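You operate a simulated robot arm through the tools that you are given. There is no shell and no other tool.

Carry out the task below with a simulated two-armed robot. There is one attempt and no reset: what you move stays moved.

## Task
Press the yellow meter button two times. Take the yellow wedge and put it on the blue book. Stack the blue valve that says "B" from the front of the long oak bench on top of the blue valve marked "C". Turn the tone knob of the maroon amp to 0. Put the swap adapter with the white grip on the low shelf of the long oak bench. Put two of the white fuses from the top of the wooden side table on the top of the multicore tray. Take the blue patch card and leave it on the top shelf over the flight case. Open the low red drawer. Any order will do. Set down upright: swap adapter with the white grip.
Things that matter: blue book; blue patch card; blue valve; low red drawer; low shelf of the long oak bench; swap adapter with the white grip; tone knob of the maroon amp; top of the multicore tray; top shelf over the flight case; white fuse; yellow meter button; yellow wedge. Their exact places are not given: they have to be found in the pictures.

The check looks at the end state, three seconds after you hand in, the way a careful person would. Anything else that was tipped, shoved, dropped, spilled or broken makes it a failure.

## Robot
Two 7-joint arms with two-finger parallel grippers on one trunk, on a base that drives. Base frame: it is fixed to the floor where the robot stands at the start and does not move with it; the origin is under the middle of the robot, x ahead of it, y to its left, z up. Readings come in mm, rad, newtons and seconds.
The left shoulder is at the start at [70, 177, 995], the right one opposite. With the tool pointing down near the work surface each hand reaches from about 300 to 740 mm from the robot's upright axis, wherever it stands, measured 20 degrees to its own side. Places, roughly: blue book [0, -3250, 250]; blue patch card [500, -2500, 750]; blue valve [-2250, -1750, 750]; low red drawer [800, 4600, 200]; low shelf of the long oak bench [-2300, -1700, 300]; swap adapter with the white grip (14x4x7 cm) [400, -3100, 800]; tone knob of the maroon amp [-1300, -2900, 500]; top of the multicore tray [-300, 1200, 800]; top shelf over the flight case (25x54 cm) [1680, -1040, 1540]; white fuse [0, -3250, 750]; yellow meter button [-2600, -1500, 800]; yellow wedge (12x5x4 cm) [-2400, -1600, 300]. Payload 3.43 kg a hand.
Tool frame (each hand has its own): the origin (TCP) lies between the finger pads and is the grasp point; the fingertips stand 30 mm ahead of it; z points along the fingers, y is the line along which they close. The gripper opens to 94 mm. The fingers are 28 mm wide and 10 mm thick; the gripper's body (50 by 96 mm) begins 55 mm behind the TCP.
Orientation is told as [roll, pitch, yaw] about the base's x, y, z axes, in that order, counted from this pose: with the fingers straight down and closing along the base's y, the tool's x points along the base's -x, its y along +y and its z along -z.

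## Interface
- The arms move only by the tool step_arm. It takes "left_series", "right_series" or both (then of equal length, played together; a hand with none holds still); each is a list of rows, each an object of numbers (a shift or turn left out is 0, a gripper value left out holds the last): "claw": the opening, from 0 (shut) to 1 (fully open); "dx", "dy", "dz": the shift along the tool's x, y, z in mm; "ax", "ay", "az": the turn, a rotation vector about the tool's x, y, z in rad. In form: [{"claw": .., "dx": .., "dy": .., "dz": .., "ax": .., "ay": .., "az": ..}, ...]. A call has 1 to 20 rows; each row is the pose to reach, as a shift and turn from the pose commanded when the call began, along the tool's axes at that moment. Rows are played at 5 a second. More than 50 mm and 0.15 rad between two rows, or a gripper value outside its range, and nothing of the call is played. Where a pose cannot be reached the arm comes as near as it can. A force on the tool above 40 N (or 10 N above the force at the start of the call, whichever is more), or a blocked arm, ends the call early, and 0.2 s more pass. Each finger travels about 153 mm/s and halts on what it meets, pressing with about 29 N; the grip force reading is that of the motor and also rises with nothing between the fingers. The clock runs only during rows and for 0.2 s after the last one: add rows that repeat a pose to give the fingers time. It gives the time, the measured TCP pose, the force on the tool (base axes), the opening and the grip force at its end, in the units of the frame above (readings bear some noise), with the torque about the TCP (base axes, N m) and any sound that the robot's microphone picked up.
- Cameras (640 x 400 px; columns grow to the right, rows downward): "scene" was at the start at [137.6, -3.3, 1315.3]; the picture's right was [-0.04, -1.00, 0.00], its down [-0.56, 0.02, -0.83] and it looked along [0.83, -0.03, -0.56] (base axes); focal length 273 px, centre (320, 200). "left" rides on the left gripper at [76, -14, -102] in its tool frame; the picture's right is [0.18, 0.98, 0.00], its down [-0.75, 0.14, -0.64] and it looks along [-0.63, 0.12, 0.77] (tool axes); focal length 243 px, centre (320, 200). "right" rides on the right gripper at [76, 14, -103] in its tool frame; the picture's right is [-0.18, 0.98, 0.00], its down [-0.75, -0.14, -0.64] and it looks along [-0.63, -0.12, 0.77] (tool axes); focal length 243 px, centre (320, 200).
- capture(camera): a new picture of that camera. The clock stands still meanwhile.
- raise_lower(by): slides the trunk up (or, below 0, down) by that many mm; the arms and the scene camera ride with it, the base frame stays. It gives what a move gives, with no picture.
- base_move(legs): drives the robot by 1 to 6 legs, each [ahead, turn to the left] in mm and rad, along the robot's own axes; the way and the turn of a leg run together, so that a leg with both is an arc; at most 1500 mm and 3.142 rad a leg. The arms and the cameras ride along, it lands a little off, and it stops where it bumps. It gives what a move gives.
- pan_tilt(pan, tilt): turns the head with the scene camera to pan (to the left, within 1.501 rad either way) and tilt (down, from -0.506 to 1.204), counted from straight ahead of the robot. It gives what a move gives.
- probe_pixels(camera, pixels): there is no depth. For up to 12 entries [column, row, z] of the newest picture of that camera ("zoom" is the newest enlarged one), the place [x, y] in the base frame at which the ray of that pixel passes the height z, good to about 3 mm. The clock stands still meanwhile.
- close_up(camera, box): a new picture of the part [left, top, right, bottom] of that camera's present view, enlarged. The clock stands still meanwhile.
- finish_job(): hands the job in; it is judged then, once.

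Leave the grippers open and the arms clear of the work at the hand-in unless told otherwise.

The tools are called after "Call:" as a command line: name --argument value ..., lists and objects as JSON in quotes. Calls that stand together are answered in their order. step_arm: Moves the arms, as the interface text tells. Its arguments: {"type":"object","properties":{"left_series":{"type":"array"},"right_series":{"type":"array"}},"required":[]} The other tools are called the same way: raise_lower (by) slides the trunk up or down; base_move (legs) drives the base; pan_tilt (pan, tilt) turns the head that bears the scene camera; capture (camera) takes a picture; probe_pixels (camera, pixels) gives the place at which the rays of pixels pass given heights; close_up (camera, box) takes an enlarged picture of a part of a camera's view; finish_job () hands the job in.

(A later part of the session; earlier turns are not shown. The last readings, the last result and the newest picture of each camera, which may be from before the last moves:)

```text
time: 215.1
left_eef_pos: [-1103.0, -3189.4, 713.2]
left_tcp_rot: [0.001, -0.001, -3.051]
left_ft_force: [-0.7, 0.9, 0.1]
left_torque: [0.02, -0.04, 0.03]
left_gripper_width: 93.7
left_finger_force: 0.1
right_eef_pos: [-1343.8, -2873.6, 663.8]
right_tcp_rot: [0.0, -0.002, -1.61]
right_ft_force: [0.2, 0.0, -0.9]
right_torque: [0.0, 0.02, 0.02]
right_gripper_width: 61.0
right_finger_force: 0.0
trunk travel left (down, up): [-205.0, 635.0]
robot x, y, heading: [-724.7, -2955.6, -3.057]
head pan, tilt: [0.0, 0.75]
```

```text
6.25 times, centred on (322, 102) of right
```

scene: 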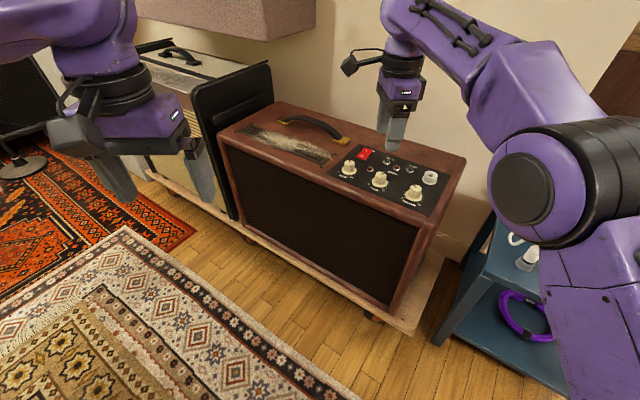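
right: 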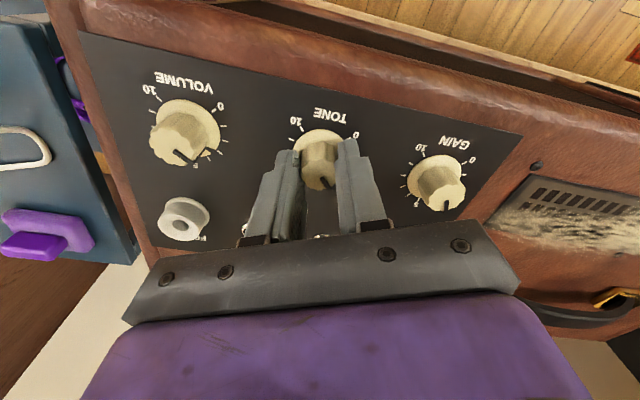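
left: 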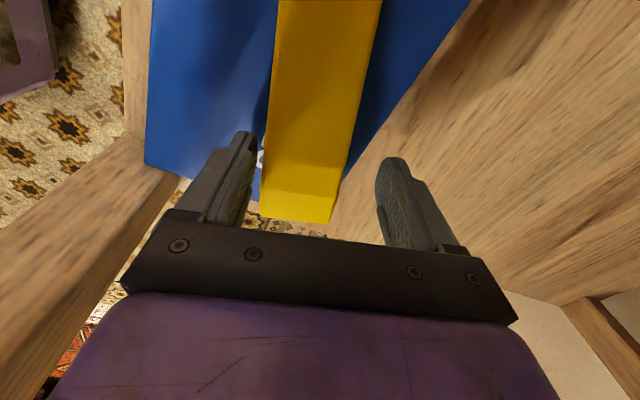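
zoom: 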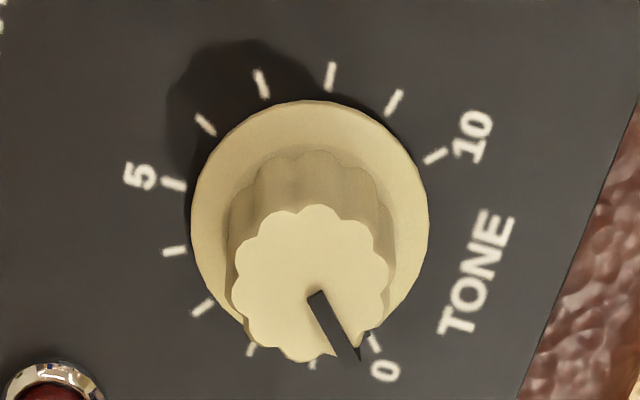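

The torque of -0.32 N m shows the end stop was reached: the tone knob is at 0. Now retracting the right hand, restoring its orientation, and raising the trunk.

Call:
step_arm --right_series '[{"dx": 3, "dy": 22, "dz": -10, "az": 0.13}, {"dx": 6, "dy": 44, "dz": -20, "az": 0.26}, {"dx": 9, "dy": 66, "dz": -30, "az": 0.39}, {"dx": 12, "dy": 88, "dz": -30, "az": 0.52}, {"dx": 15, "dy": 110, "dz": -30, "az": 0.65}, {"dx": 18, "dy": 132, "dz": -30, "az": 0.78}, {"dx": 21, "dy": 154, "dz": -30, "az": 0.91}, {"dx": 24, "dy": 176, "dz": -30, "az": 1.04}, {"dx": 27, "dy": 198, "dz": -30, "az": 1.17}, {"dx": 30, "dy": 220, "dz": -30, "az": 1.3}, {"dx": 30, "dy": 238, "dz": -30, "az": 1.446}, {"dx": 30, "dy": 238, "dz": -30, "az": 1.446, "claw": 1}]'

Call:
raise_lower --by 300

Call:
base_move --legs '[[0, 2.55]]'

Call:
pan_tilt --pan 0.3 --tilt 0.6

Call:
capture --camera "scene"

```text
time: 217.7
left_eef_pos: [-1103.2, -3187.9, 712.7]
left_tcp_rot: [0.0, -0.001, -3.052]
left_ft_force: [-0.5, 0.0, 0.0]
left_torque: [0.01, -0.01, 0.02]
left_gripper_width: 93.9
left_finger_force: 0.1
right_eef_pos: [-1104.5, -2854.3, 691.7]
right_tcp_rot: [0.003, -0.002, -3.057]
right_ft_force: [0.2, -0.1, 0.1]
right_torque: [0.03, 0.01, 0.0]
right_gripper_width: 93.8
right_finger_force: 0.1
trunk travel left (down, up): [-205.0, 635.0]
robot x, y, heading: [-724.3, -2954.9, -3.057]
head pan, tilt: [0.0, 0.75]
```

```text
time: 220.7
left_eef_pos: [-1103.4, -3189.5, 1012.2]
left_tcp_rot: [0.001, -0.001, -3.052]
left_ft_force: [1.0, 0.8, -0.1]
left_torque: [0.01, 0.0, 0.01]
left_gripper_width: 94.0
left_finger_force: 0.0
right_eef_pos: [-1106.1, -2854.0, 992.1]
right_tcp_rot: [0.003, 0.0, -3.059]
right_ft_force: [0.5, 1.1, -1.3]
right_torque: [-0.01, 0.03, 0.04]
right_gripper_width: 94.1
right_finger_force: 0.1
trunk travel left (down, up): [-505.0, 335.0]
robot x, y, heading: [-717.9, -2955.4, -3.056]
head pan, tilt: [0.0, 0.75]
```

```text
time: 227.1
left_eef_pos: [-275.1, -2983.2, 1012.7]
left_tcp_rot: [0.0, -0.002, -0.519]
left_ft_force: [-0.7, -0.7, -0.1]
left_torque: [-0.01, -0.01, 0.01]
left_gripper_width: 93.6
left_finger_force: 0.1
right_eef_pos: [-465.8, -3258.3, 992.2]
right_tcp_rot: [0.002, -0.001, -0.525]
right_ft_force: [-0.6, 0.6, -0.4]
right_torque: [-0.03, 0.02, -0.02]
right_gripper_width: 93.8
right_finger_force: 0.1
trunk travel left (down, up): [-505.0, 335.0]
robot x, y, heading: [-721.4, -2954.0, -0.519]
head pan, tilt: [0.0, 0.75]
```

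```text
time: 227.9
left_eef_pos: [-276.3, -2982.9, 1012.0]
left_tcp_rot: [0.001, -0.002, -0.519]
left_ft_force: [1.0, -0.2, -0.1]
left_torque: [-0.02, -0.02, -0.01]
left_gripper_width: 93.8
left_finger_force: 0.1
right_eef_pos: [-465.8, -3258.9, 993.4]
right_tcp_rot: [0.001, -0.001, -0.526]
right_ft_force: [0.3, 0.0, -0.2]
right_torque: [0.0, 0.01, -0.01]
right_gripper_width: 94.1
right_finger_force: 0.1
trunk travel left (down, up): [-505.0, 335.0]
robot x, y, heading: [-723.9, -2956.3, -0.523]
head pan, tilt: [0.3, 0.6]
```

```text
taken
```

scene: 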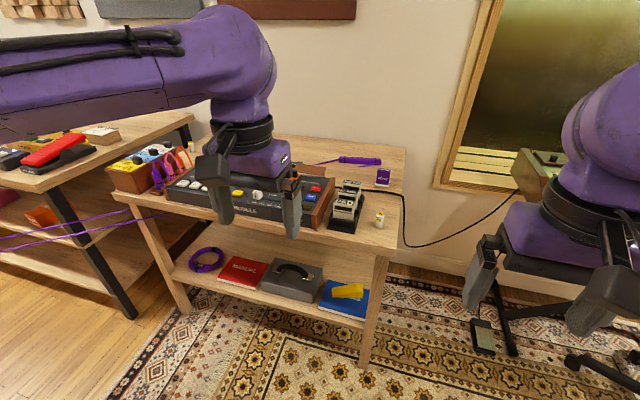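

Zooming on the table top to find the adapter, patch card and fuses.

Call:
close_up --camera "scene" --box '[90, 120, 250, 220]'

Call:
close_up --camera "scene" --box '[250, 120, 410, 220]'

```text
4.00 times, centred on (170, 170) of scene
```

zoom: 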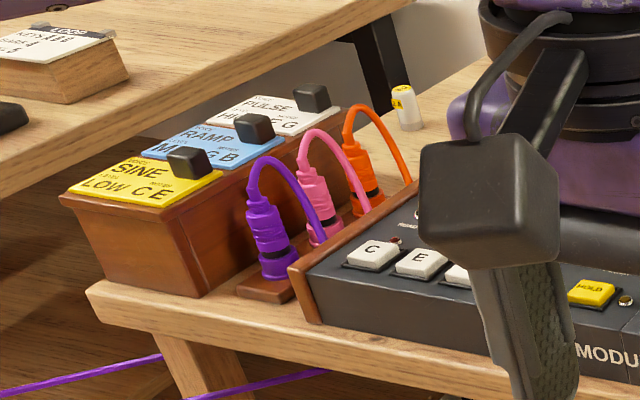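

```text
4.00 times, centred on (330, 170) of scene
```

zoom: 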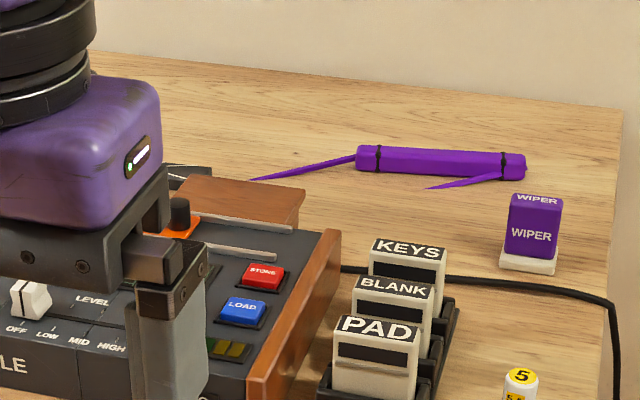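

Blue patch card "RAMP" lies with a black knob on the wooden holder at the table's left end. I'll move along the table to see behind the module.

Call:
base_move --legs '[[0, 0.83], [395, 0], [0, -0.82]]'

Call:
pan_tilt --pan 0.0 --tilt 0.75

Call:
capture --camera "scene"

Call:
capture --camera "left"

Call:
capture --camera "right"

```text
time: 234.7
left_eef_pos: [103.7, -2859.8, 1013.9]
left_tcp_rot: [0.001, 0.0, -0.507]
left_ft_force: [0.5, -0.7, 0.3]
left_torque: [0.02, -0.01, 0.04]
left_gripper_width: 94.2
left_finger_force: 0.1
right_eef_pos: [-84.5, -3136.5, 992.2]
right_tcp_rot: [0.002, -0.002, -0.514]
right_ft_force: [-0.7, 0.5, 0.6]
right_torque: [0.03, 0.01, -0.01]
right_gripper_width: 94.1
right_finger_force: 0.1
trunk travel left (down, up): [-505.0, 335.0]
robot x, y, heading: [-340.9, -2838.3, -0.509]
head pan, tilt: [0.3, 0.6]
```

```text
time: 235.5
left_eef_pos: [103.6, -2858.9, 1013.4]
left_tcp_rot: [-0.001, 0.0, -0.507]
left_ft_force: [-0.6, 0.0, -0.7]
left_torque: [0.03, 0.01, 0.04]
left_gripper_width: 94.1
left_finger_force: 0.1
right_eef_pos: [-85.3, -3136.0, 991.6]
right_tcp_rot: [0.003, -0.001, -0.515]
right_ft_force: [0.2, -0.3, 0.2]
right_torque: [0.01, -0.01, 0.01]
right_gripper_width: 93.8
right_finger_force: 0.0
trunk travel left (down, up): [-505.0, 335.0]
robot x, y, heading: [-345.2, -2838.0, -0.511]
head pan, tilt: [0.0, 0.75]
```

```text
taken
```

scene: 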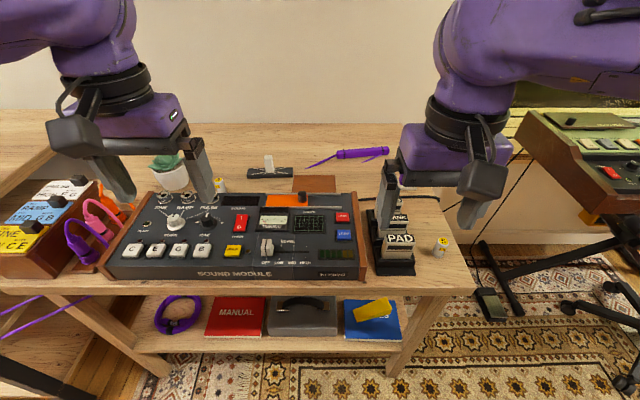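

```text
taken
```

left: 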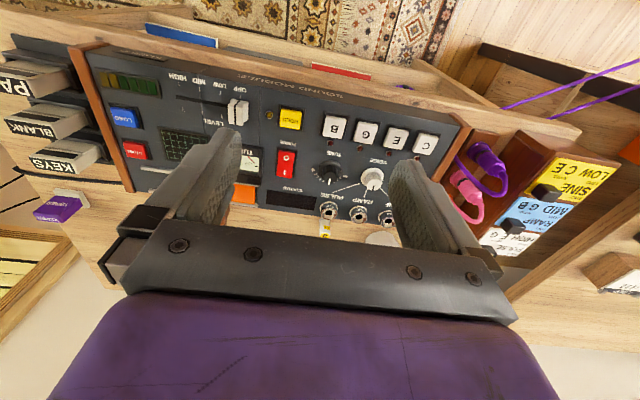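

```text
taken
```

right: 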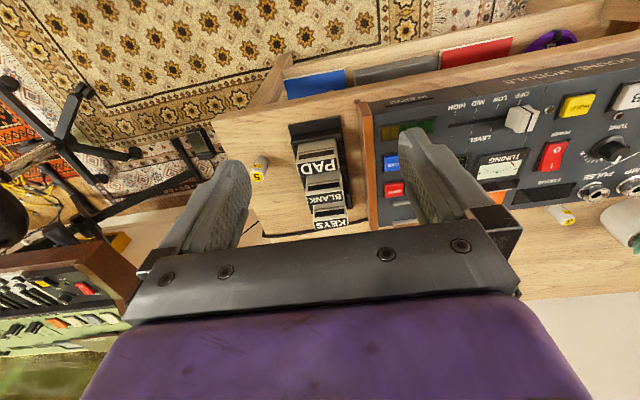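

I see the swap adapter (black bar with a white upright grip) at (270,170), fuses at (440,245) and (220,185). Zooming in.

Call:
close_up --camera "scene" --box '[190, 140, 350, 215]'

Call:
probe_pixels --camera "zoom" --pixels '[[320, 133, 780], [320, 133, 800], [235, 135, 780], [410, 140, 780], [315, 60, 850], [120, 200, 780]]'

Call:
close_up --camera "scene" --box '[360, 190, 480, 285]'

Call:
probe_pixels --camera "scene" --pixels '[[439, 253, 770], [219, 190, 770], [200, 293, 770], [460, 293, 770], [20, 288, 770], [400, 350, 250], [70, 232, 850], [45, 210, 850], [270, 176, 770]]'

```text
4.00 times, centred on (270, 178) of scene
```

zoom: 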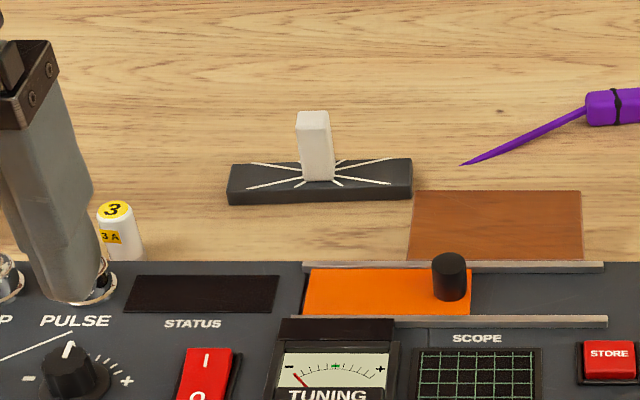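

```text
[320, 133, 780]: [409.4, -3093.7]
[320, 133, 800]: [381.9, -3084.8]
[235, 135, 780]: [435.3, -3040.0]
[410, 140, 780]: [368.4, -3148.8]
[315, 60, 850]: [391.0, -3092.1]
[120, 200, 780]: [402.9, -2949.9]
```

```text
4.21 times, centred on (420, 238) of scene
```

zoom: 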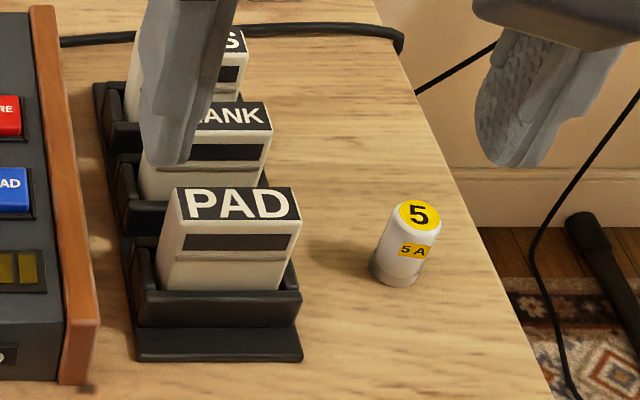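

```text
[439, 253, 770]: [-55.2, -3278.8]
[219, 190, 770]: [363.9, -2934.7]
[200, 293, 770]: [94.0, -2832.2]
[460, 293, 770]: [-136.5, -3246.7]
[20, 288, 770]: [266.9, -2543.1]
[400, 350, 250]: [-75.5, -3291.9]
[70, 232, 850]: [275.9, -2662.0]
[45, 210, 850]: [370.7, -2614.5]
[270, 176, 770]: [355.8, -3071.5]
```

Probing the fuse in the right camera to triangulate the table height.

Call:
close_up --camera "right" --box '[220, 130, 300, 205]'

Call:
probe_pixels --camera "scene" --pixels '[[439, 254, 740], [439, 254, 760], [439, 254, 780], [439, 254, 800], [440, 241, 800], [440, 241, 820], [440, 241, 840]]'

Call:
probe_pixels --camera "right" --pixels '[[258, 177, 800], [258, 177, 820], [258, 177, 840], [260, 163, 740], [260, 163, 760], [260, 163, 780], [260, 163, 800]]'

```text
5.33 times, centred on (260, 168) of right
```

zoom: 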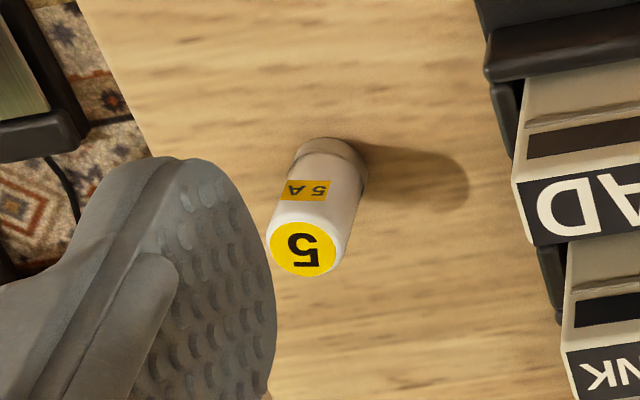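

```text
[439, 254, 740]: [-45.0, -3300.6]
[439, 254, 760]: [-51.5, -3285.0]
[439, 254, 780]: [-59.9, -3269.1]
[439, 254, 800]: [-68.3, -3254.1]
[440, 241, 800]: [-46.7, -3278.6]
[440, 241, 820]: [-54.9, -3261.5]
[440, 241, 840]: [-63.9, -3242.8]
```

```text
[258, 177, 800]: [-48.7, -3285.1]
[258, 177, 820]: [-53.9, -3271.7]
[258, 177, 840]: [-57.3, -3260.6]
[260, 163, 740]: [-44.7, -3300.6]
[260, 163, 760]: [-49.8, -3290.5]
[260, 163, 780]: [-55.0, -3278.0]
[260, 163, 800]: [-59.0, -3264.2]
```

Table top is at z ≈ 738. The adapter stands far back (fwd ≈ 820). Let me measure the module's back edge height to plan clearance.

Call:
probe_pixels --camera "scene" --pixels '[[210, 193, 780], [210, 193, 800], [210, 193, 820], [210, 193, 840], [150, 193, 800], [355, 193, 800]]'

Call:
close_up --camera "left" --box '[230, 120, 410, 245]'

Call:
close_up --camera "scene" --box '[130, 150, 290, 250]'

```text
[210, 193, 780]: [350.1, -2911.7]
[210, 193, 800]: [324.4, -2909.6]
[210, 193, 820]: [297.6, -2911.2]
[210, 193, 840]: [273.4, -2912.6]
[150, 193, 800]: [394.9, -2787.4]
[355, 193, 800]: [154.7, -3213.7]
```

```text
3.20 times, centred on (320, 182) of left
```

zoom: 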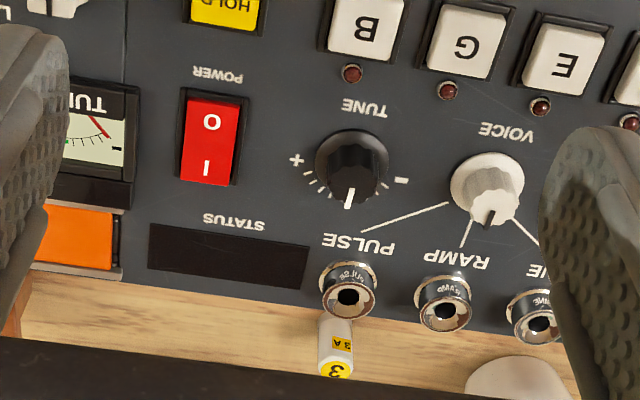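

```text
4.00 times, centred on (210, 200) of scene
```

zoom: 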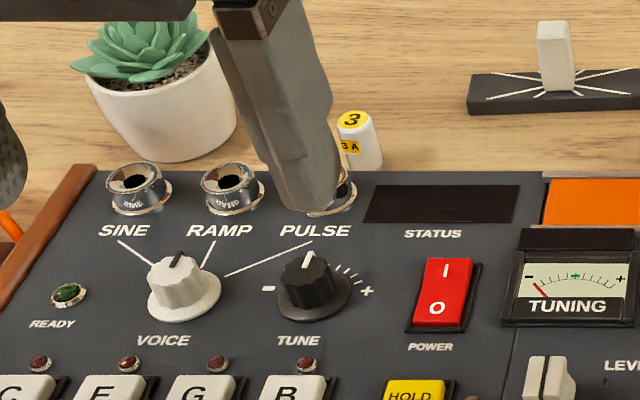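

Call:
probe_pixels --camera "scene" --pixels '[[260, 196.5, 780], [260, 196.5, 800], [260, 196.5, 820], [260, 196.5, 840]]'

Call:
probe_pixels --camera "left" --pixels '[[266.9, 203.2, 780], [266.9, 203.2, 800], [266.9, 203.2, 820], [266.9, 203.2, 840], [324, 237, 770], [324, 237, 785]]'

```text
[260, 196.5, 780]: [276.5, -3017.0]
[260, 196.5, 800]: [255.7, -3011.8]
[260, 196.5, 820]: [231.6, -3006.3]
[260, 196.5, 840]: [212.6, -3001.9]
```

```text
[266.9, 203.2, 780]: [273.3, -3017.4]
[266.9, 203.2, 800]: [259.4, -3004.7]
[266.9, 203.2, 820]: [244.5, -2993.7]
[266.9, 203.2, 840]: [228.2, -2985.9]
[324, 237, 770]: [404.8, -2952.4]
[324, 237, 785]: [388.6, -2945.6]
```

Module top is only ≈787, good. Now measuring the adapter's post.

Call:
probe_pixels --camera "scene" --pixels '[[269.5, 173, 745], [269.5, 173, 755], [269.5, 173, 765], [268.3, 157.5, 800], [268.3, 157.5, 810], [268.3, 157.5, 820], [247, 181, 738], [293, 179, 738], [277, 190, 738]]'

```text
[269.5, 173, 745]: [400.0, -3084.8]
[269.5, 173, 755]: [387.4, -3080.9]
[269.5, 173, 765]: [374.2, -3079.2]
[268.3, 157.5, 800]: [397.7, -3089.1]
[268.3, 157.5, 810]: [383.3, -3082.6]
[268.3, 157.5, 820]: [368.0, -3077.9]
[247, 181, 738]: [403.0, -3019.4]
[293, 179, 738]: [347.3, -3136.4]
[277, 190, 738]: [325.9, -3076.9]
```

Post centre ≈ (390,-3085), z 756–808. I'll extend the left hand with a 40° forward tilt to above the post.

Call:
step_arm --left_series '[{"claw": 1, "dx": -36, "dy": -6, "dz": 5, "ay": -0.07}, {"dx": -72, "dy": -12, "dz": 10, "ay": -0.14}, {"dx": -108, "dy": -18, "dz": 20, "ay": -0.21}, {"dx": -144, "dy": -24, "dz": 30, "ay": -0.28}, {"dx": -180, "dy": -30, "dz": 45, "ay": -0.35}, {"dx": -216, "dy": -36, "dz": 60, "ay": -0.42}, {"dx": -252, "dy": -42, "dz": 75, "ay": -0.49}, {"dx": -288, "dy": -48, "dz": 90, "ay": -0.56}, {"dx": -324, "dy": -54, "dz": 103, "ay": -0.63}, {"dx": -362, "dy": -60, "dz": 113, "ay": -0.7}, {"dx": -362, "dy": -60, "dz": 113, "ay": -0.7}]'

Call:
capture --camera "left"

Call:
capture --camera "scene"

```text
time: 237.9
left_eef_pos: [388.9, -3086.7, 902.5]
left_tcp_rot: [0.001, -0.703, -0.507]
left_ft_force: [0.5, -0.2, 0.3]
left_torque: [0.01, -0.03, 0.0]
left_gripper_width: 94.0
left_finger_force: 0.0
right_eef_pos: [-84.3, -3135.8, 992.6]
right_tcp_rot: [0.002, -0.001, -0.514]
right_ft_force: [-0.7, -0.6, 0.5]
right_torque: [0.02, 0.01, 0.0]
right_gripper_width: 94.0
right_finger_force: 0.1
trunk travel left (down, up): [-505.0, 335.0]
robot x, y, heading: [-343.9, -2839.7, -0.517]
head pan, tilt: [0.0, 0.75]
```

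```text
taken
```

left: 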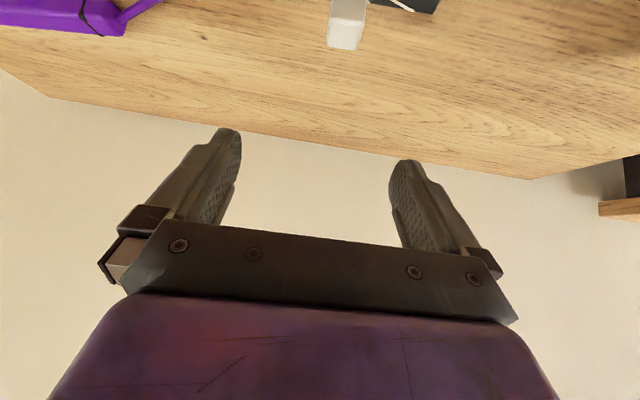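

```text
taken
```

scene: 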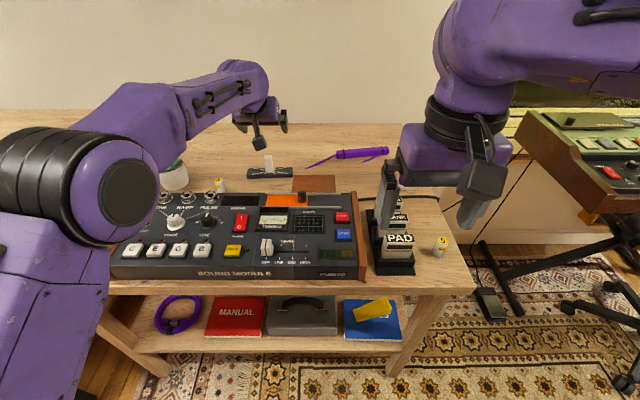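

Directly above the post (small 4 mm correction left). Descending 105 mm vertically.

Call:
step_arm --left_series '[{"claw": 1, "dx": 23, "dy": 4, "dz": 27}, {"dx": 46, "dy": 4, "dz": 54}, {"dx": 60, "dy": 4, "dz": 71}, {"dx": 60, "dy": 4, "dz": 71}]'

Call:
capture --camera "left"

Call:
close_up --camera "scene" --box '[210, 100, 330, 190]'

```text
time: 238.9
left_eef_pos: [391.2, -3083.4, 807.4]
left_tcp_rot: [0.0, -0.701, -0.508]
left_ft_force: [0.2, 0.2, 0.3]
left_torque: [0.01, 0.04, 0.01]
left_gripper_width: 94.1
left_finger_force: 0.1
right_eef_pos: [-84.4, -3137.0, 992.9]
right_tcp_rot: [0.003, -0.003, -0.514]
right_ft_force: [-0.1, -0.1, 0.1]
right_torque: [0.02, 0.03, 0.03]
right_gripper_width: 94.1
right_finger_force: 0.1
trunk travel left (down, up): [-505.0, 335.0]
robot x, y, heading: [-344.3, -2839.7, -0.512]
head pan, tilt: [0.0, 0.75]
```

```text
taken
```

left: 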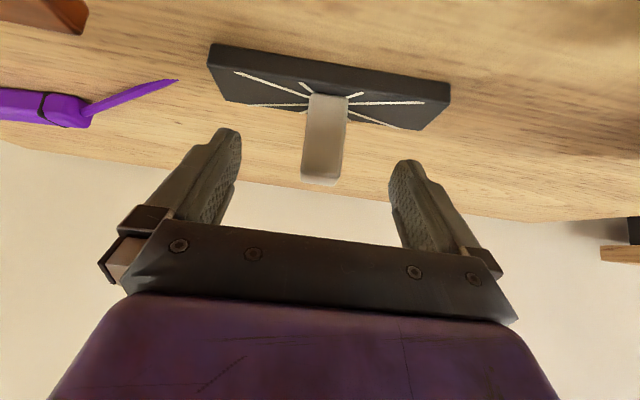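

```text
4.44 times, centred on (270, 145) of scene
```

zoom: 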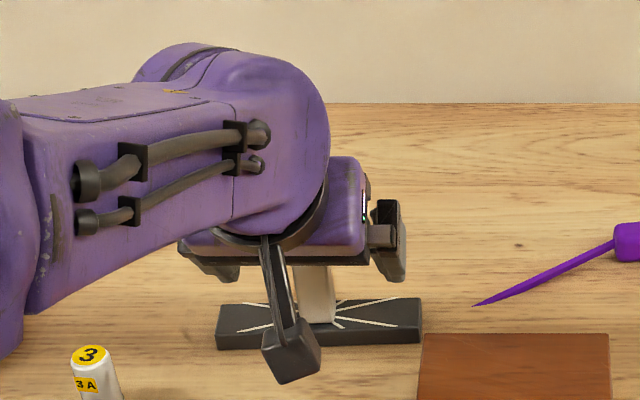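

The post is centred; going 17 mm lower, then closing.

Call:
step_arm --left_series '[{"claw": 1, "dx": 6, "dz": 7}, {"dx": 11, "dz": 13}, {"dx": 11, "dz": 13}, {"dx": 11, "dz": 13, "claw": 0.5}, {"dx": 11, "dz": 13, "claw": 0}, {"dx": 11, "dz": 13, "claw": 0}, {"dx": 11, "dz": 13, "claw": 0}, {"dx": 11, "dz": 13, "claw": 0}]'

Call:
capture --camera "left"

```text
time: 240.7
left_eef_pos: [392.7, -3084.0, 790.6]
left_tcp_rot: [0.0, -0.7, -0.508]
left_ft_force: [0.1, 0.0, 0.2]
left_torque: [0.05, 0.04, 0.04]
left_gripper_width: 25.4
left_finger_force: 28.7
right_eef_pos: [-83.8, -3137.1, 992.5]
right_tcp_rot: [0.001, 0.001, -0.514]
right_ft_force: [0.9, 0.1, 0.2]
right_torque: [0.02, 0.0, 0.04]
right_gripper_width: 94.1
right_finger_force: 0.0
trunk travel left (down, up): [-505.0, 335.0]
robot x, y, heading: [-340.7, -2836.8, -0.507]
head pan, tilt: [0.0, 0.75]
```

```text
taken
```

left: 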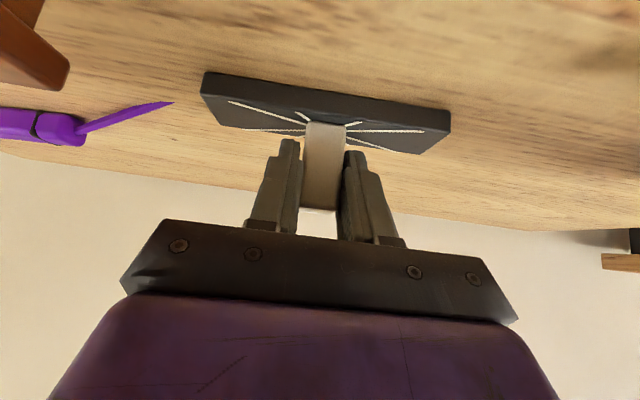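

Gripped at 25.4 mm. Lifting 40 mm vertically.

Call:
step_arm --left_series '[{"claw": 0, "dx": -6.5, "dz": -7.6}, {"dx": -16, "dz": -19}, {"dx": -26, "dz": -30.5}, {"dx": -26, "dz": -30.5}]'

Call:
capture --camera "left"

Call:
close_up --camera "scene" --box '[210, 100, 330, 190]'

```text
time: 241.7
left_eef_pos: [392.5, -3083.6, 829.5]
left_tcp_rot: [0.001, -0.699, -0.508]
left_ft_force: [-0.2, -0.3, -0.1]
left_torque: [0.01, 0.01, 0.01]
left_gripper_width: 26.0
left_finger_force: 29.0
right_eef_pos: [-83.9, -3136.5, 992.4]
right_tcp_rot: [0.003, 0.001, -0.516]
right_ft_force: [0.8, 0.0, -0.9]
right_torque: [-0.01, 0.02, -0.02]
right_gripper_width: 93.9
right_finger_force: 0.1
trunk travel left (down, up): [-505.0, 335.0]
robot x, y, heading: [-343.7, -2839.3, -0.511]
head pan, tilt: [0.0, 0.75]
```

```text
taken
```

left: 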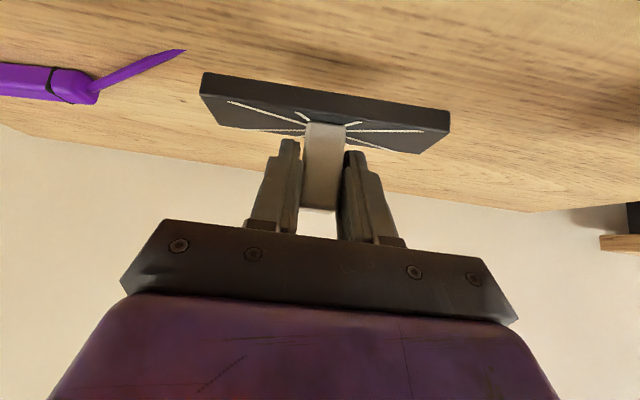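

```text
4.44 times, centred on (270, 145) of scene
```

zoom: 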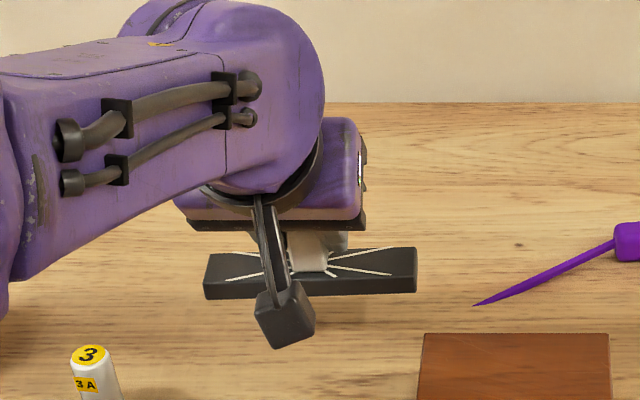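

Adapter securely held, level. Raising then retracting toward the robot, keeping the tilt.

Call:
step_arm --left_series '[{"claw": 0, "dx": -29, "dz": -34}, {"dx": -58, "dz": -69}, {"dx": -29, "dz": -94}, {"dx": 0, "dz": -118}, {"dx": 34, "dz": -147}, {"dx": 68, "dz": -175}, {"dx": 102, "dz": -204}, {"dx": 136, "dz": -233}, {"dx": 170, "dz": -262}, {"dx": 201, "dz": -289}, {"dx": 201, "dz": -289}]'

Call:
capture --camera "scene"

```text
time: 244.1
left_eef_pos: [95.9, -2918.8, 921.1]
left_tcp_rot: [0.0, -0.702, -0.507]
left_ft_force: [-0.1, -0.1, -1.4]
left_torque: [-0.01, 0.0, 0.01]
left_gripper_width: 25.5
left_finger_force: 28.8
left hand out of reach, approached as far as the arm can: row 7
right_eef_pos: [-83.4, -3138.0, 991.5]
right_tcp_rot: [0.003, 0.002, -0.516]
right_ft_force: [0.8, -0.5, -0.4]
right_torque: [0.02, -0.01, 0.0]
right_gripper_width: 93.9
right_finger_force: 0.1
trunk travel left (down, up): [-505.0, 335.0]
robot x, y, heading: [-344.5, -2834.8, -0.51]
head pan, tilt: [0.0, 0.75]
```

```text
taken
```

scene: 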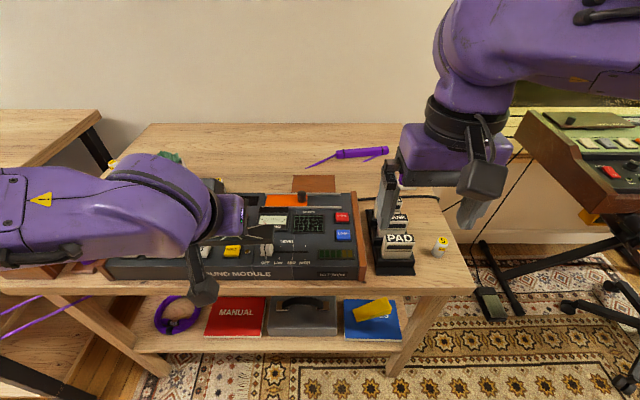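

The elbow swung out low on the left; to be safe I raise the trunk 200 mm first, then look.

Call:
raise_lower --by 200

Call:
capture --camera "scene"

Call:
pan_tilt --pan 0.6 --tilt 0.75

Call:
capture --camera "scene"

```text
time: 246.2
left_eef_pos: [95.4, -2919.0, 1121.1]
left_tcp_rot: [0.0, -0.699, -0.508]
left_ft_force: [-1.4, -0.4, -0.9]
left_torque: [0.02, -0.01, 0.03]
left_gripper_width: 25.4
left_finger_force: 29.5
right_eef_pos: [-83.0, -3136.3, 1192.8]
right_tcp_rot: [0.003, -0.001, -0.515]
right_ft_force: [0.5, 0.6, -0.5]
right_torque: [0.02, 0.0, 0.0]
right_gripper_width: 93.9
right_finger_force: 0.0
trunk travel left (down, up): [-705.0, 135.0]
robot x, y, heading: [-348.5, -2834.9, -0.514]
head pan, tilt: [0.0, 0.75]
```

```text
taken
```

scene: 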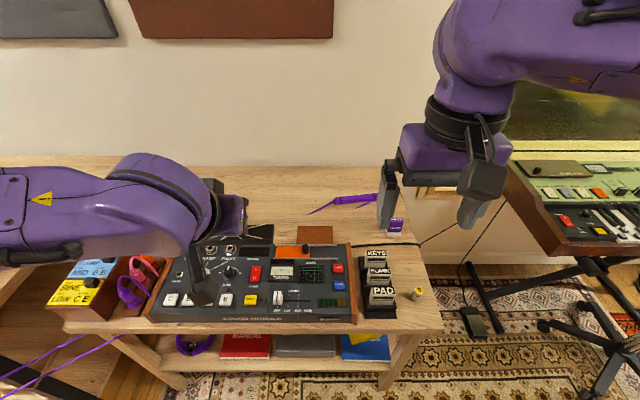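

```text
time: 247.2
left_eef_pos: [94.5, -2918.1, 1121.9]
left_tcp_rot: [0.001, -0.701, -0.508]
left_ft_force: [-0.7, -0.4, -0.8]
left_torque: [-0.03, -0.01, 0.05]
left_gripper_width: 25.2
left_finger_force: 29.1
right_eef_pos: [-82.3, -3136.4, 1191.7]
right_tcp_rot: [0.0, 0.001, -0.516]
right_ft_force: [-0.1, 0.1, 0.1]
right_torque: [-0.01, -0.02, -0.01]
right_gripper_width: 94.0
right_finger_force: 0.1
trunk travel left (down, up): [-705.0, 135.0]
robot x, y, heading: [-344.9, -2836.8, -0.509]
head pan, tilt: [0.6, 0.75]
```

```text
taken
```

scene: 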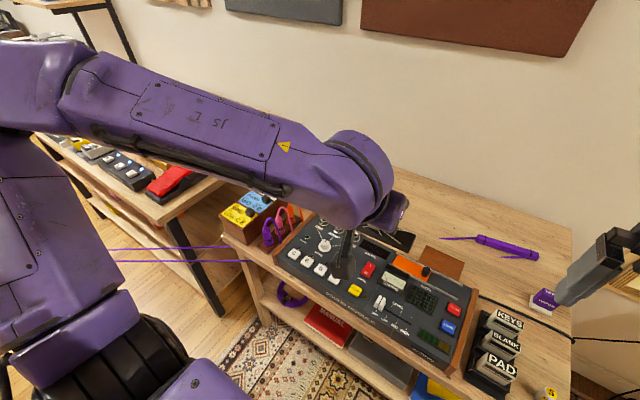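

All looks intact. Backing off and driving to the oak bench along the known free route.

Call:
base_move --legs '[[-300, 0], [0, 2.0], [590, 0], [0, 0.866]]'

Call:
pan_tilt --pan 0 --tilt 0.6

Call:
capture --camera "scene"

```text
time: 259.2
left_eef_pos: [-951.2, -1900.8, 1121.4]
left_tcp_rot: [0.0, -0.7, 2.352]
left_ft_force: [-0.4, -0.7, -1.0]
left_torque: [-0.01, -0.02, 0.0]
left_gripper_width: 25.5
left_finger_force: 28.8
right_eef_pos: [-719.5, -1740.9, 1192.0]
right_tcp_rot: [0.001, 0.0, 2.348]
right_ft_force: [0.2, 0.5, -1.1]
right_torque: [-0.01, 0.0, 0.01]
right_gripper_width: 93.9
right_finger_force: 0.0
trunk travel left (down, up): [-705.0, 135.0]
robot x, y, heading: [-552.1, -2099.2, 2.352]
head pan, tilt: [0.6, 0.75]
```

```text
time: 260.2
left_eef_pos: [-953.0, -1901.6, 1121.7]
left_tcp_rot: [0.0, -0.7, 2.356]
left_ft_force: [-0.9, 1.0, -0.6]
left_torque: [-0.04, -0.01, -0.02]
left_gripper_width: 25.5
left_finger_force: 28.8
right_eef_pos: [-720.6, -1742.0, 1190.9]
right_tcp_rot: [0.002, 0.0, 2.348]
right_ft_force: [-0.9, -0.4, 0.2]
right_torque: [0.01, 0.04, -0.05]
right_gripper_width: 93.9
right_finger_force: 0.0
trunk travel left (down, up): [-705.0, 135.0]
robot x, y, heading: [-552.8, -2103.7, 2.347]
head pan, tilt: [0.0, 0.6]
```

```text
taken
```

scene: 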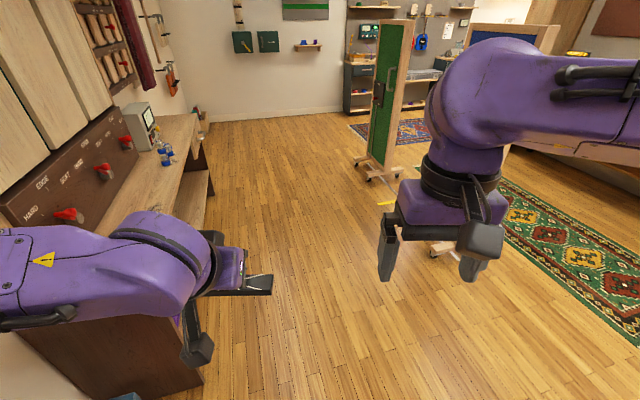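

The way is free. I'll extend the left hand 120 mm forward to bring its elbow back to a normal posture, then drive on.

Call:
step_arm --left_series '[{"claw": 0, "dx": -30, "dz": 26}, {"dx": -60, "dz": 52}, {"dx": -92, "dz": 78}, {"dx": -92, "dz": 78}]'

Call:
base_move --legs '[[1500, 0], [400, 0], [0, 1.85]]'

Call:
pan_tilt --pan 0 --tilt 0.6

Call:
capture --camera "scene"

```text
time: 261.2
left_eef_pos: [-1037.7, -1816.0, 1120.4]
left_tcp_rot: [-0.002, -0.701, 2.357]
left_ft_force: [-0.9, 0.1, -0.6]
left_torque: [0.0, -0.01, -0.01]
left_gripper_width: 25.5
left_finger_force: 29.2
right_eef_pos: [-719.5, -1740.7, 1192.2]
right_tcp_rot: [0.001, -0.003, 2.347]
right_ft_force: [-0.8, -0.4, 0.2]
right_torque: [0.01, 0.03, 0.03]
right_gripper_width: 93.9
right_finger_force: 0.0
trunk travel left (down, up): [-705.0, 135.0]
robot x, y, heading: [-547.5, -2100.9, 2.347]
head pan, tilt: [0.0, 0.6]
```

```text
time: 275.3
left_eef_pos: [-2033.4, -1293.4, 1120.0]
left_tcp_rot: [-0.003, -0.701, -2.074]
left_ft_force: [-0.4, 0.4, -0.6]
left_torque: [0.01, 0.02, 0.02]
left_gripper_width: 25.3
left_finger_force: 28.6
right_eef_pos: [-2193.7, -1008.9, 1191.9]
right_tcp_rot: [0.002, -0.002, -2.082]
right_ft_force: [-0.2, 0.2, 0.6]
right_torque: [-0.01, 0.0, 0.02]
right_gripper_width: 93.9
right_finger_force: 0.0
trunk travel left (down, up): [-705.0, 135.0]
robot x, y, heading: [-1895.8, -744.7, -2.077]
head pan, tilt: [0.0, 0.6]
```

```text
time: 275.9
left_eef_pos: [-2034.1, -1292.7, 1120.6]
left_tcp_rot: [0.0, -0.702, -2.073]
left_ft_force: [-0.1, -0.4, 0.0]
left_torque: [0.02, 0.01, -0.03]
left_gripper_width: 25.6
left_finger_force: 28.9
right_eef_pos: [-2193.0, -1008.9, 1192.8]
right_tcp_rot: [0.001, 0.0, -2.081]
right_ft_force: [0.3, 0.0, 0.0]
right_torque: [0.02, 0.0, -0.01]
right_gripper_width: 93.9
right_finger_force: 0.0
trunk travel left (down, up): [-705.0, 135.0]
robot x, y, heading: [-1898.4, -745.2, -2.078]
head pan, tilt: [0.0, 0.6]
```

```text
taken
```

scene: 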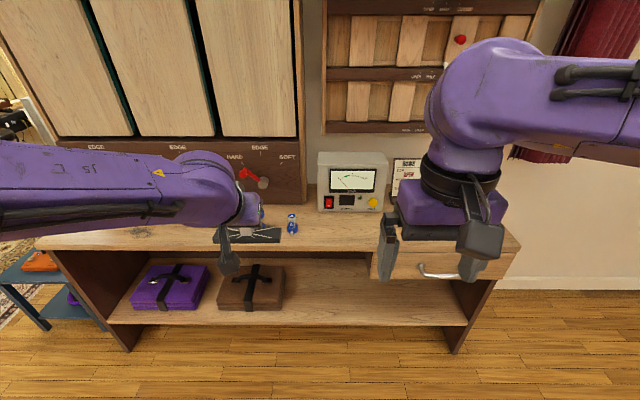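

I'll shift right along the bench first (still outside), then lower the trunk.

Call:
base_move --legs '[[0, -1.2], [204, 0], [0, 1.2]]'

Call:
raise_lower --by -400

Call:
raise_lower --by -270

Call:
capture --camera "scene"

```text
time: 283.4
left_eef_pos: [-2236.9, -1265.0, 1121.6]
left_tcp_rot: [-0.001, -0.702, -2.083]
left_ft_force: [0.2, -0.5, -1.4]
left_torque: [0.01, 0.02, -0.01]
left_gripper_width: 25.5
left_finger_force: 29.5
right_eef_pos: [-2395.8, -979.8, 1192.9]
right_tcp_rot: [0.003, -0.001, -2.089]
right_ft_force: [0.0, 0.5, 0.1]
right_torque: [0.01, 0.02, 0.01]
right_gripper_width: 93.9
right_finger_force: 0.0
trunk travel left (down, up): [-705.0, 135.0]
robot x, y, heading: [-2094.9, -722.4, -2.086]
head pan, tilt: [0.0, 0.6]
```

```text
time: 287.2
left_eef_pos: [-2236.6, -1264.7, 721.1]
left_tcp_rot: [0.001, -0.701, -2.081]
left_ft_force: [0.0, 0.3, -1.5]
left_torque: [-0.01, 0.01, -0.01]
left_gripper_width: 25.2
left_finger_force: 28.8
right_eef_pos: [-2395.4, -979.6, 793.1]
right_tcp_rot: [0.002, -0.002, -2.086]
right_ft_force: [0.1, -0.4, -0.1]
right_torque: [-0.01, -0.01, 0.03]
right_gripper_width: 94.0
right_finger_force: 0.1
trunk travel left (down, up): [-305.0, 535.0]
robot x, y, heading: [-2097.7, -719.5, -2.089]
head pan, tilt: [0.0, 0.6]
```

```text
time: 290.0
left_eef_pos: [-2237.8, -1266.0, 451.1]
left_tcp_rot: [0.0, -0.7, -2.081]
left_ft_force: [0.2, -1.1, -1.0]
left_torque: [0.05, 0.03, 0.05]
left_gripper_width: 25.6
left_finger_force: 28.8
right_eef_pos: [-2396.5, -979.5, 522.0]
right_tcp_rot: [0.0, -0.003, -2.087]
right_ft_force: [-0.1, -0.3, -0.4]
right_torque: [0.01, 0.01, 0.02]
right_gripper_width: 94.1
right_finger_force: 0.0
trunk travel left (down, up): [-35.0, 805.0]
robot x, y, heading: [-2095.5, -719.4, -2.082]
head pan, tilt: [0.0, 0.6]
```

```text
taken
```

scene: 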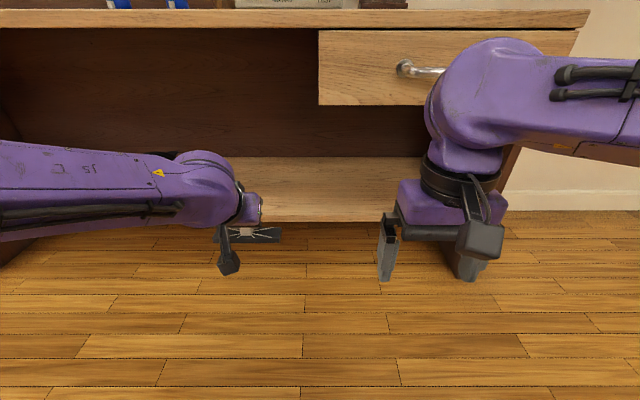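

Lowering the adapter hand 60 mm and pulling the right hand back 100 mm, then driving in 320 mm.

Call:
step_arm --left_series '[{"claw": 0, "dx": 13, "dz": 15}, {"dx": 26, "dz": 31}, {"dx": 38.6, "dz": 46}, {"dx": 38.6, "dz": 46}]' --right_series '[{"dx": 35}, {"dx": 70}, {"dx": 100}, {"dx": 100}]'

Call:
base_move --legs '[[200, 0]]'

Call:
capture --camera "scene"

Call:
capture --camera "left"

```text
time: 291.0
left_eef_pos: [-2237.4, -1265.2, 390.4]
left_tcp_rot: [0.001, -0.702, -2.081]
left_ft_force: [-0.4, -0.4, -1.0]
left_torque: [0.03, 0.03, -0.02]
left_gripper_width: 25.4
left_finger_force: 29.0
right_eef_pos: [-2346.6, -892.3, 522.5]
right_tcp_rot: [0.002, -0.001, -2.087]
right_ft_force: [-0.3, -0.1, 0.4]
right_torque: [0.02, -0.01, -0.01]
right_gripper_width: 93.9
right_finger_force: 0.1
trunk travel left (down, up): [-35.0, 805.0]
robot x, y, heading: [-2098.5, -721.3, -2.081]
head pan, tilt: [0.0, 0.6]
```

```text
time: 292.6
left_eef_pos: [-2336.0, -1441.2, 389.8]
left_tcp_rot: [-0.001, -0.702, -2.079]
left_ft_force: [-0.2, 0.0, -1.3]
left_torque: [-0.02, -0.03, 0.04]
left_gripper_width: 25.6
left_finger_force: 29.3
right_eef_pos: [-2446.4, -1067.9, 523.2]
right_tcp_rot: [0.001, -0.002, -2.088]
right_ft_force: [-0.3, -0.1, 0.1]
right_torque: [-0.01, -0.04, 0.03]
right_gripper_width: 94.2
right_finger_force: 0.0
trunk travel left (down, up): [-35.0, 805.0]
robot x, y, heading: [-2193.3, -897.3, -2.084]
head pan, tilt: [0.0, 0.6]
```

```text
taken
```

scene: 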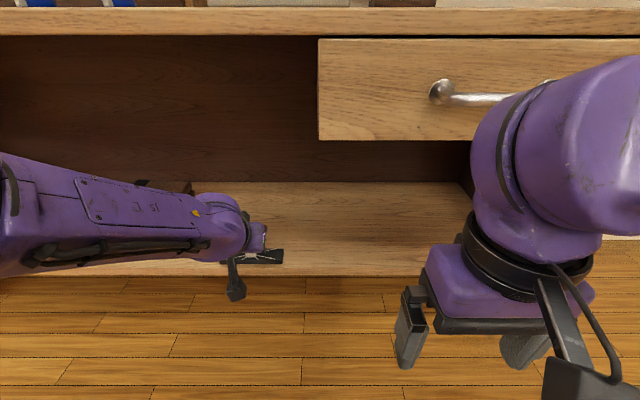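

```text
taken
```

left: 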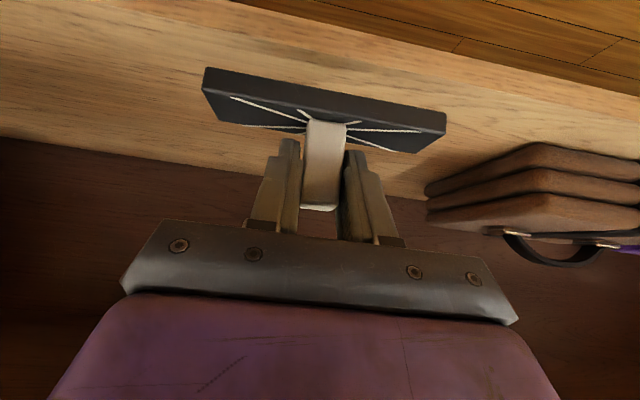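

Call:
probe_pixels --camera "left" --pixels '[[428, 200, 350], [428, 200, 370], [540, 145, 290], [428, 185, 300], [180, 100, 283]]'

```text
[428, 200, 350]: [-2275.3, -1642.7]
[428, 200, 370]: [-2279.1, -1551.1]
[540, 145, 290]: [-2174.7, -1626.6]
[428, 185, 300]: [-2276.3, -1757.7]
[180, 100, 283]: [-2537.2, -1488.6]
```

Gap to the case is about 80 mm. Driving the remaining 115 mm.

Call:
base_move --legs '[[115, 0]]'

Call:
capture --camera "left"

Call:
capture --camera "scene"

```text
time: 293.8
left_eef_pos: [-2395.6, -1540.8, 389.6]
left_tcp_rot: [0.0, -0.703, -2.084]
left_ft_force: [0.3, -0.3, -0.8]
left_torque: [0.02, 0.01, 0.01]
left_gripper_width: 25.3
left_finger_force: 28.9
right_eef_pos: [-2502.5, -1168.1, 521.3]
right_tcp_rot: [0.002, -0.002, -2.088]
right_ft_force: [0.2, -0.7, 0.4]
right_torque: [-0.02, -0.02, 0.01]
right_gripper_width: 94.4
right_finger_force: 0.2
trunk travel left (down, up): [-35.0, 805.0]
robot x, y, heading: [-2252.9, -996.8, -2.087]
head pan, tilt: [0.0, 0.6]
```

```text
taken
```

left: 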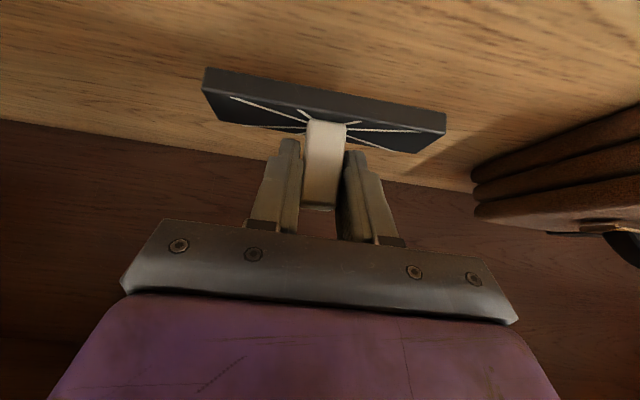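

```text
taken
```

scene: 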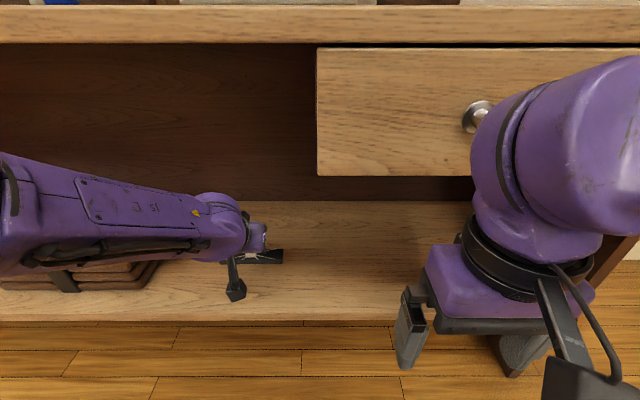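

Positioned 105 mm inside the shelf. Lowering 42 mm, then small steps to contact.

Call:
step_arm --left_series '[{"claw": 0, "dx": 13, "dz": 15}, {"dx": 21, "dz": 25}, {"dx": 27, "dz": 32}, {"dx": 27, "dz": 32}]'

Call:
close_up --camera "scene" --box '[140, 180, 340, 330]'

```text
time: 294.8
left_eef_pos: [-2395.1, -1540.8, 348.9]
left_tcp_rot: [0.0, -0.701, -2.082]
left_ft_force: [-0.5, 0.3, -0.6]
left_torque: [0.03, 0.0, -0.04]
left_gripper_width: 25.7
left_finger_force: 29.2
right_eef_pos: [-2502.7, -1167.2, 522.3]
right_tcp_rot: [0.002, -0.002, -2.09]
right_ft_force: [-0.2, 0.4, 0.0]
right_torque: [-0.01, 0.04, 0.04]
right_gripper_width: 93.8
right_finger_force: 0.1
trunk travel left (down, up): [-35.0, 805.0]
robot x, y, heading: [-2248.1, -994.0, -2.084]
head pan, tilt: [0.0, 0.6]
```

```text
2.67 times, centred on (240, 255) of scene
```

zoom: 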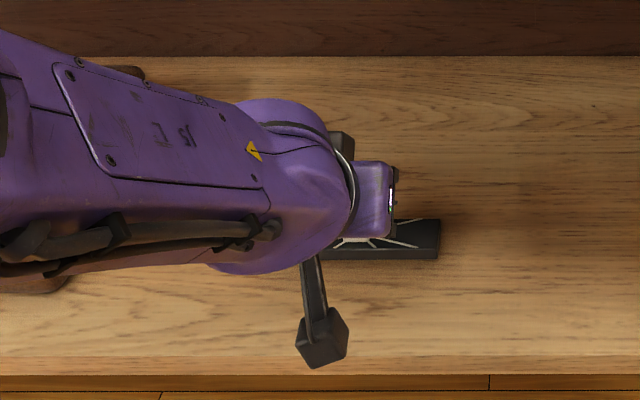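

Call:
step_arm --left_series '[{"claw": 0, "dx": 1.3, "dz": 1.5}, {"dx": 2.6, "dz": 3.05}, {"dx": 3.9, "dz": 4.6}, {"dx": 3.9, "dz": 4.6}]'

Call:
step_arm --left_series '[{"claw": 0, "dx": 1.3, "dz": 1.5}, {"dx": 2.6, "dz": 3.05}, {"dx": 2.6, "dz": 3.05}]'

```text
time: 295.8
left_eef_pos: [-2394.3, -1540.4, 342.6]
left_tcp_rot: [0.001, -0.701, -2.083]
left_ft_force: [-0.4, 0.2, -1.3]
left_torque: [-0.01, 0.01, 0.01]
left_gripper_width: 25.3
left_finger_force: 29.0
right_eef_pos: [-2502.2, -1167.6, 522.4]
right_tcp_rot: [0.003, 0.0, -2.09]
right_ft_force: [1.1, -0.2, -0.1]
right_torque: [0.02, 0.0, -0.01]
right_gripper_width: 94.0
right_finger_force: 0.0
trunk travel left (down, up): [-35.0, 805.0]
robot x, y, heading: [-2249.5, -994.7, -2.081]
head pan, tilt: [0.0, 0.6]
```

```text
time: 296.6
left_eef_pos: [-2393.9, -1540.8, 338.1]
left_tcp_rot: [0.0, -0.701, -2.082]
left_ft_force: [-0.1, -0.1, -1.0]
left_torque: [0.0, -0.01, 0.03]
left_gripper_width: 25.5
left_finger_force: 28.7
right_eef_pos: [-2502.6, -1168.5, 522.5]
right_tcp_rot: [0.0, -0.002, -2.089]
right_ft_force: [-0.6, -0.5, 0.1]
right_torque: [0.04, -0.03, 0.01]
right_gripper_width: 93.8
right_finger_force: 0.1
trunk travel left (down, up): [-35.0, 805.0]
robot x, y, heading: [-2252.2, -997.8, -2.085]
head pan, tilt: [0.0, 0.6]
```

Call:
step_arm --left_series '[{"claw": 0, "dx": 1.3, "dz": 1.5}, {"dx": 2.6, "dz": 3.05}, {"dx": 2.6, "dz": 3.05}]'

Call:
step_arm --left_series '[{"claw": 0, "dx": 1.3, "dz": 1.5}, {"dx": 2.0, "dz": 2.3}, {"dx": 2.0, "dz": 2.3}]'

```text
time: 297.4
left_eef_pos: [-2395.2, -1540.0, 337.0]
left_tcp_rot: [-0.002, -0.707, -2.08]
left_ft_force: [0.5, 0.3, 15.6]
left_torque: [-0.31, 0.22, 0.0]
left_gripper_width: 25.6
left_finger_force: 29.4
right_eef_pos: [-2501.7, -1167.2, 522.4]
right_tcp_rot: [0.002, -0.004, -2.089]
right_ft_force: [-1.3, -0.5, 0.2]
right_torque: [-0.02, 0.02, -0.03]
right_gripper_width: 94.1
right_finger_force: 0.0
trunk travel left (down, up): [-35.0, 805.0]
robot x, y, heading: [-2252.6, -992.6, -2.082]
head pan, tilt: [0.0, 0.6]
```

```text
time: 298.2
left_eef_pos: [-2394.5, -1541.1, 334.1]
left_tcp_rot: [-0.001, -0.707, -2.082]
left_ft_force: [0.0, -2.5, 23.5]
left_torque: [-0.25, 0.09, 0.02]
left_gripper_width: 25.6
left_finger_force: 29.4
right_eef_pos: [-2502.3, -1165.8, 522.8]
right_tcp_rot: [0.004, -0.003, -2.089]
right_ft_force: [0.0, -0.2, -0.1]
right_torque: [0.01, 0.02, 0.04]
right_gripper_width: 94.1
right_finger_force: 0.0
trunk travel left (down, up): [-35.0, 805.0]
robot x, y, heading: [-2252.3, -991.6, -2.085]
head pan, tilt: [0.0, 0.6]
```

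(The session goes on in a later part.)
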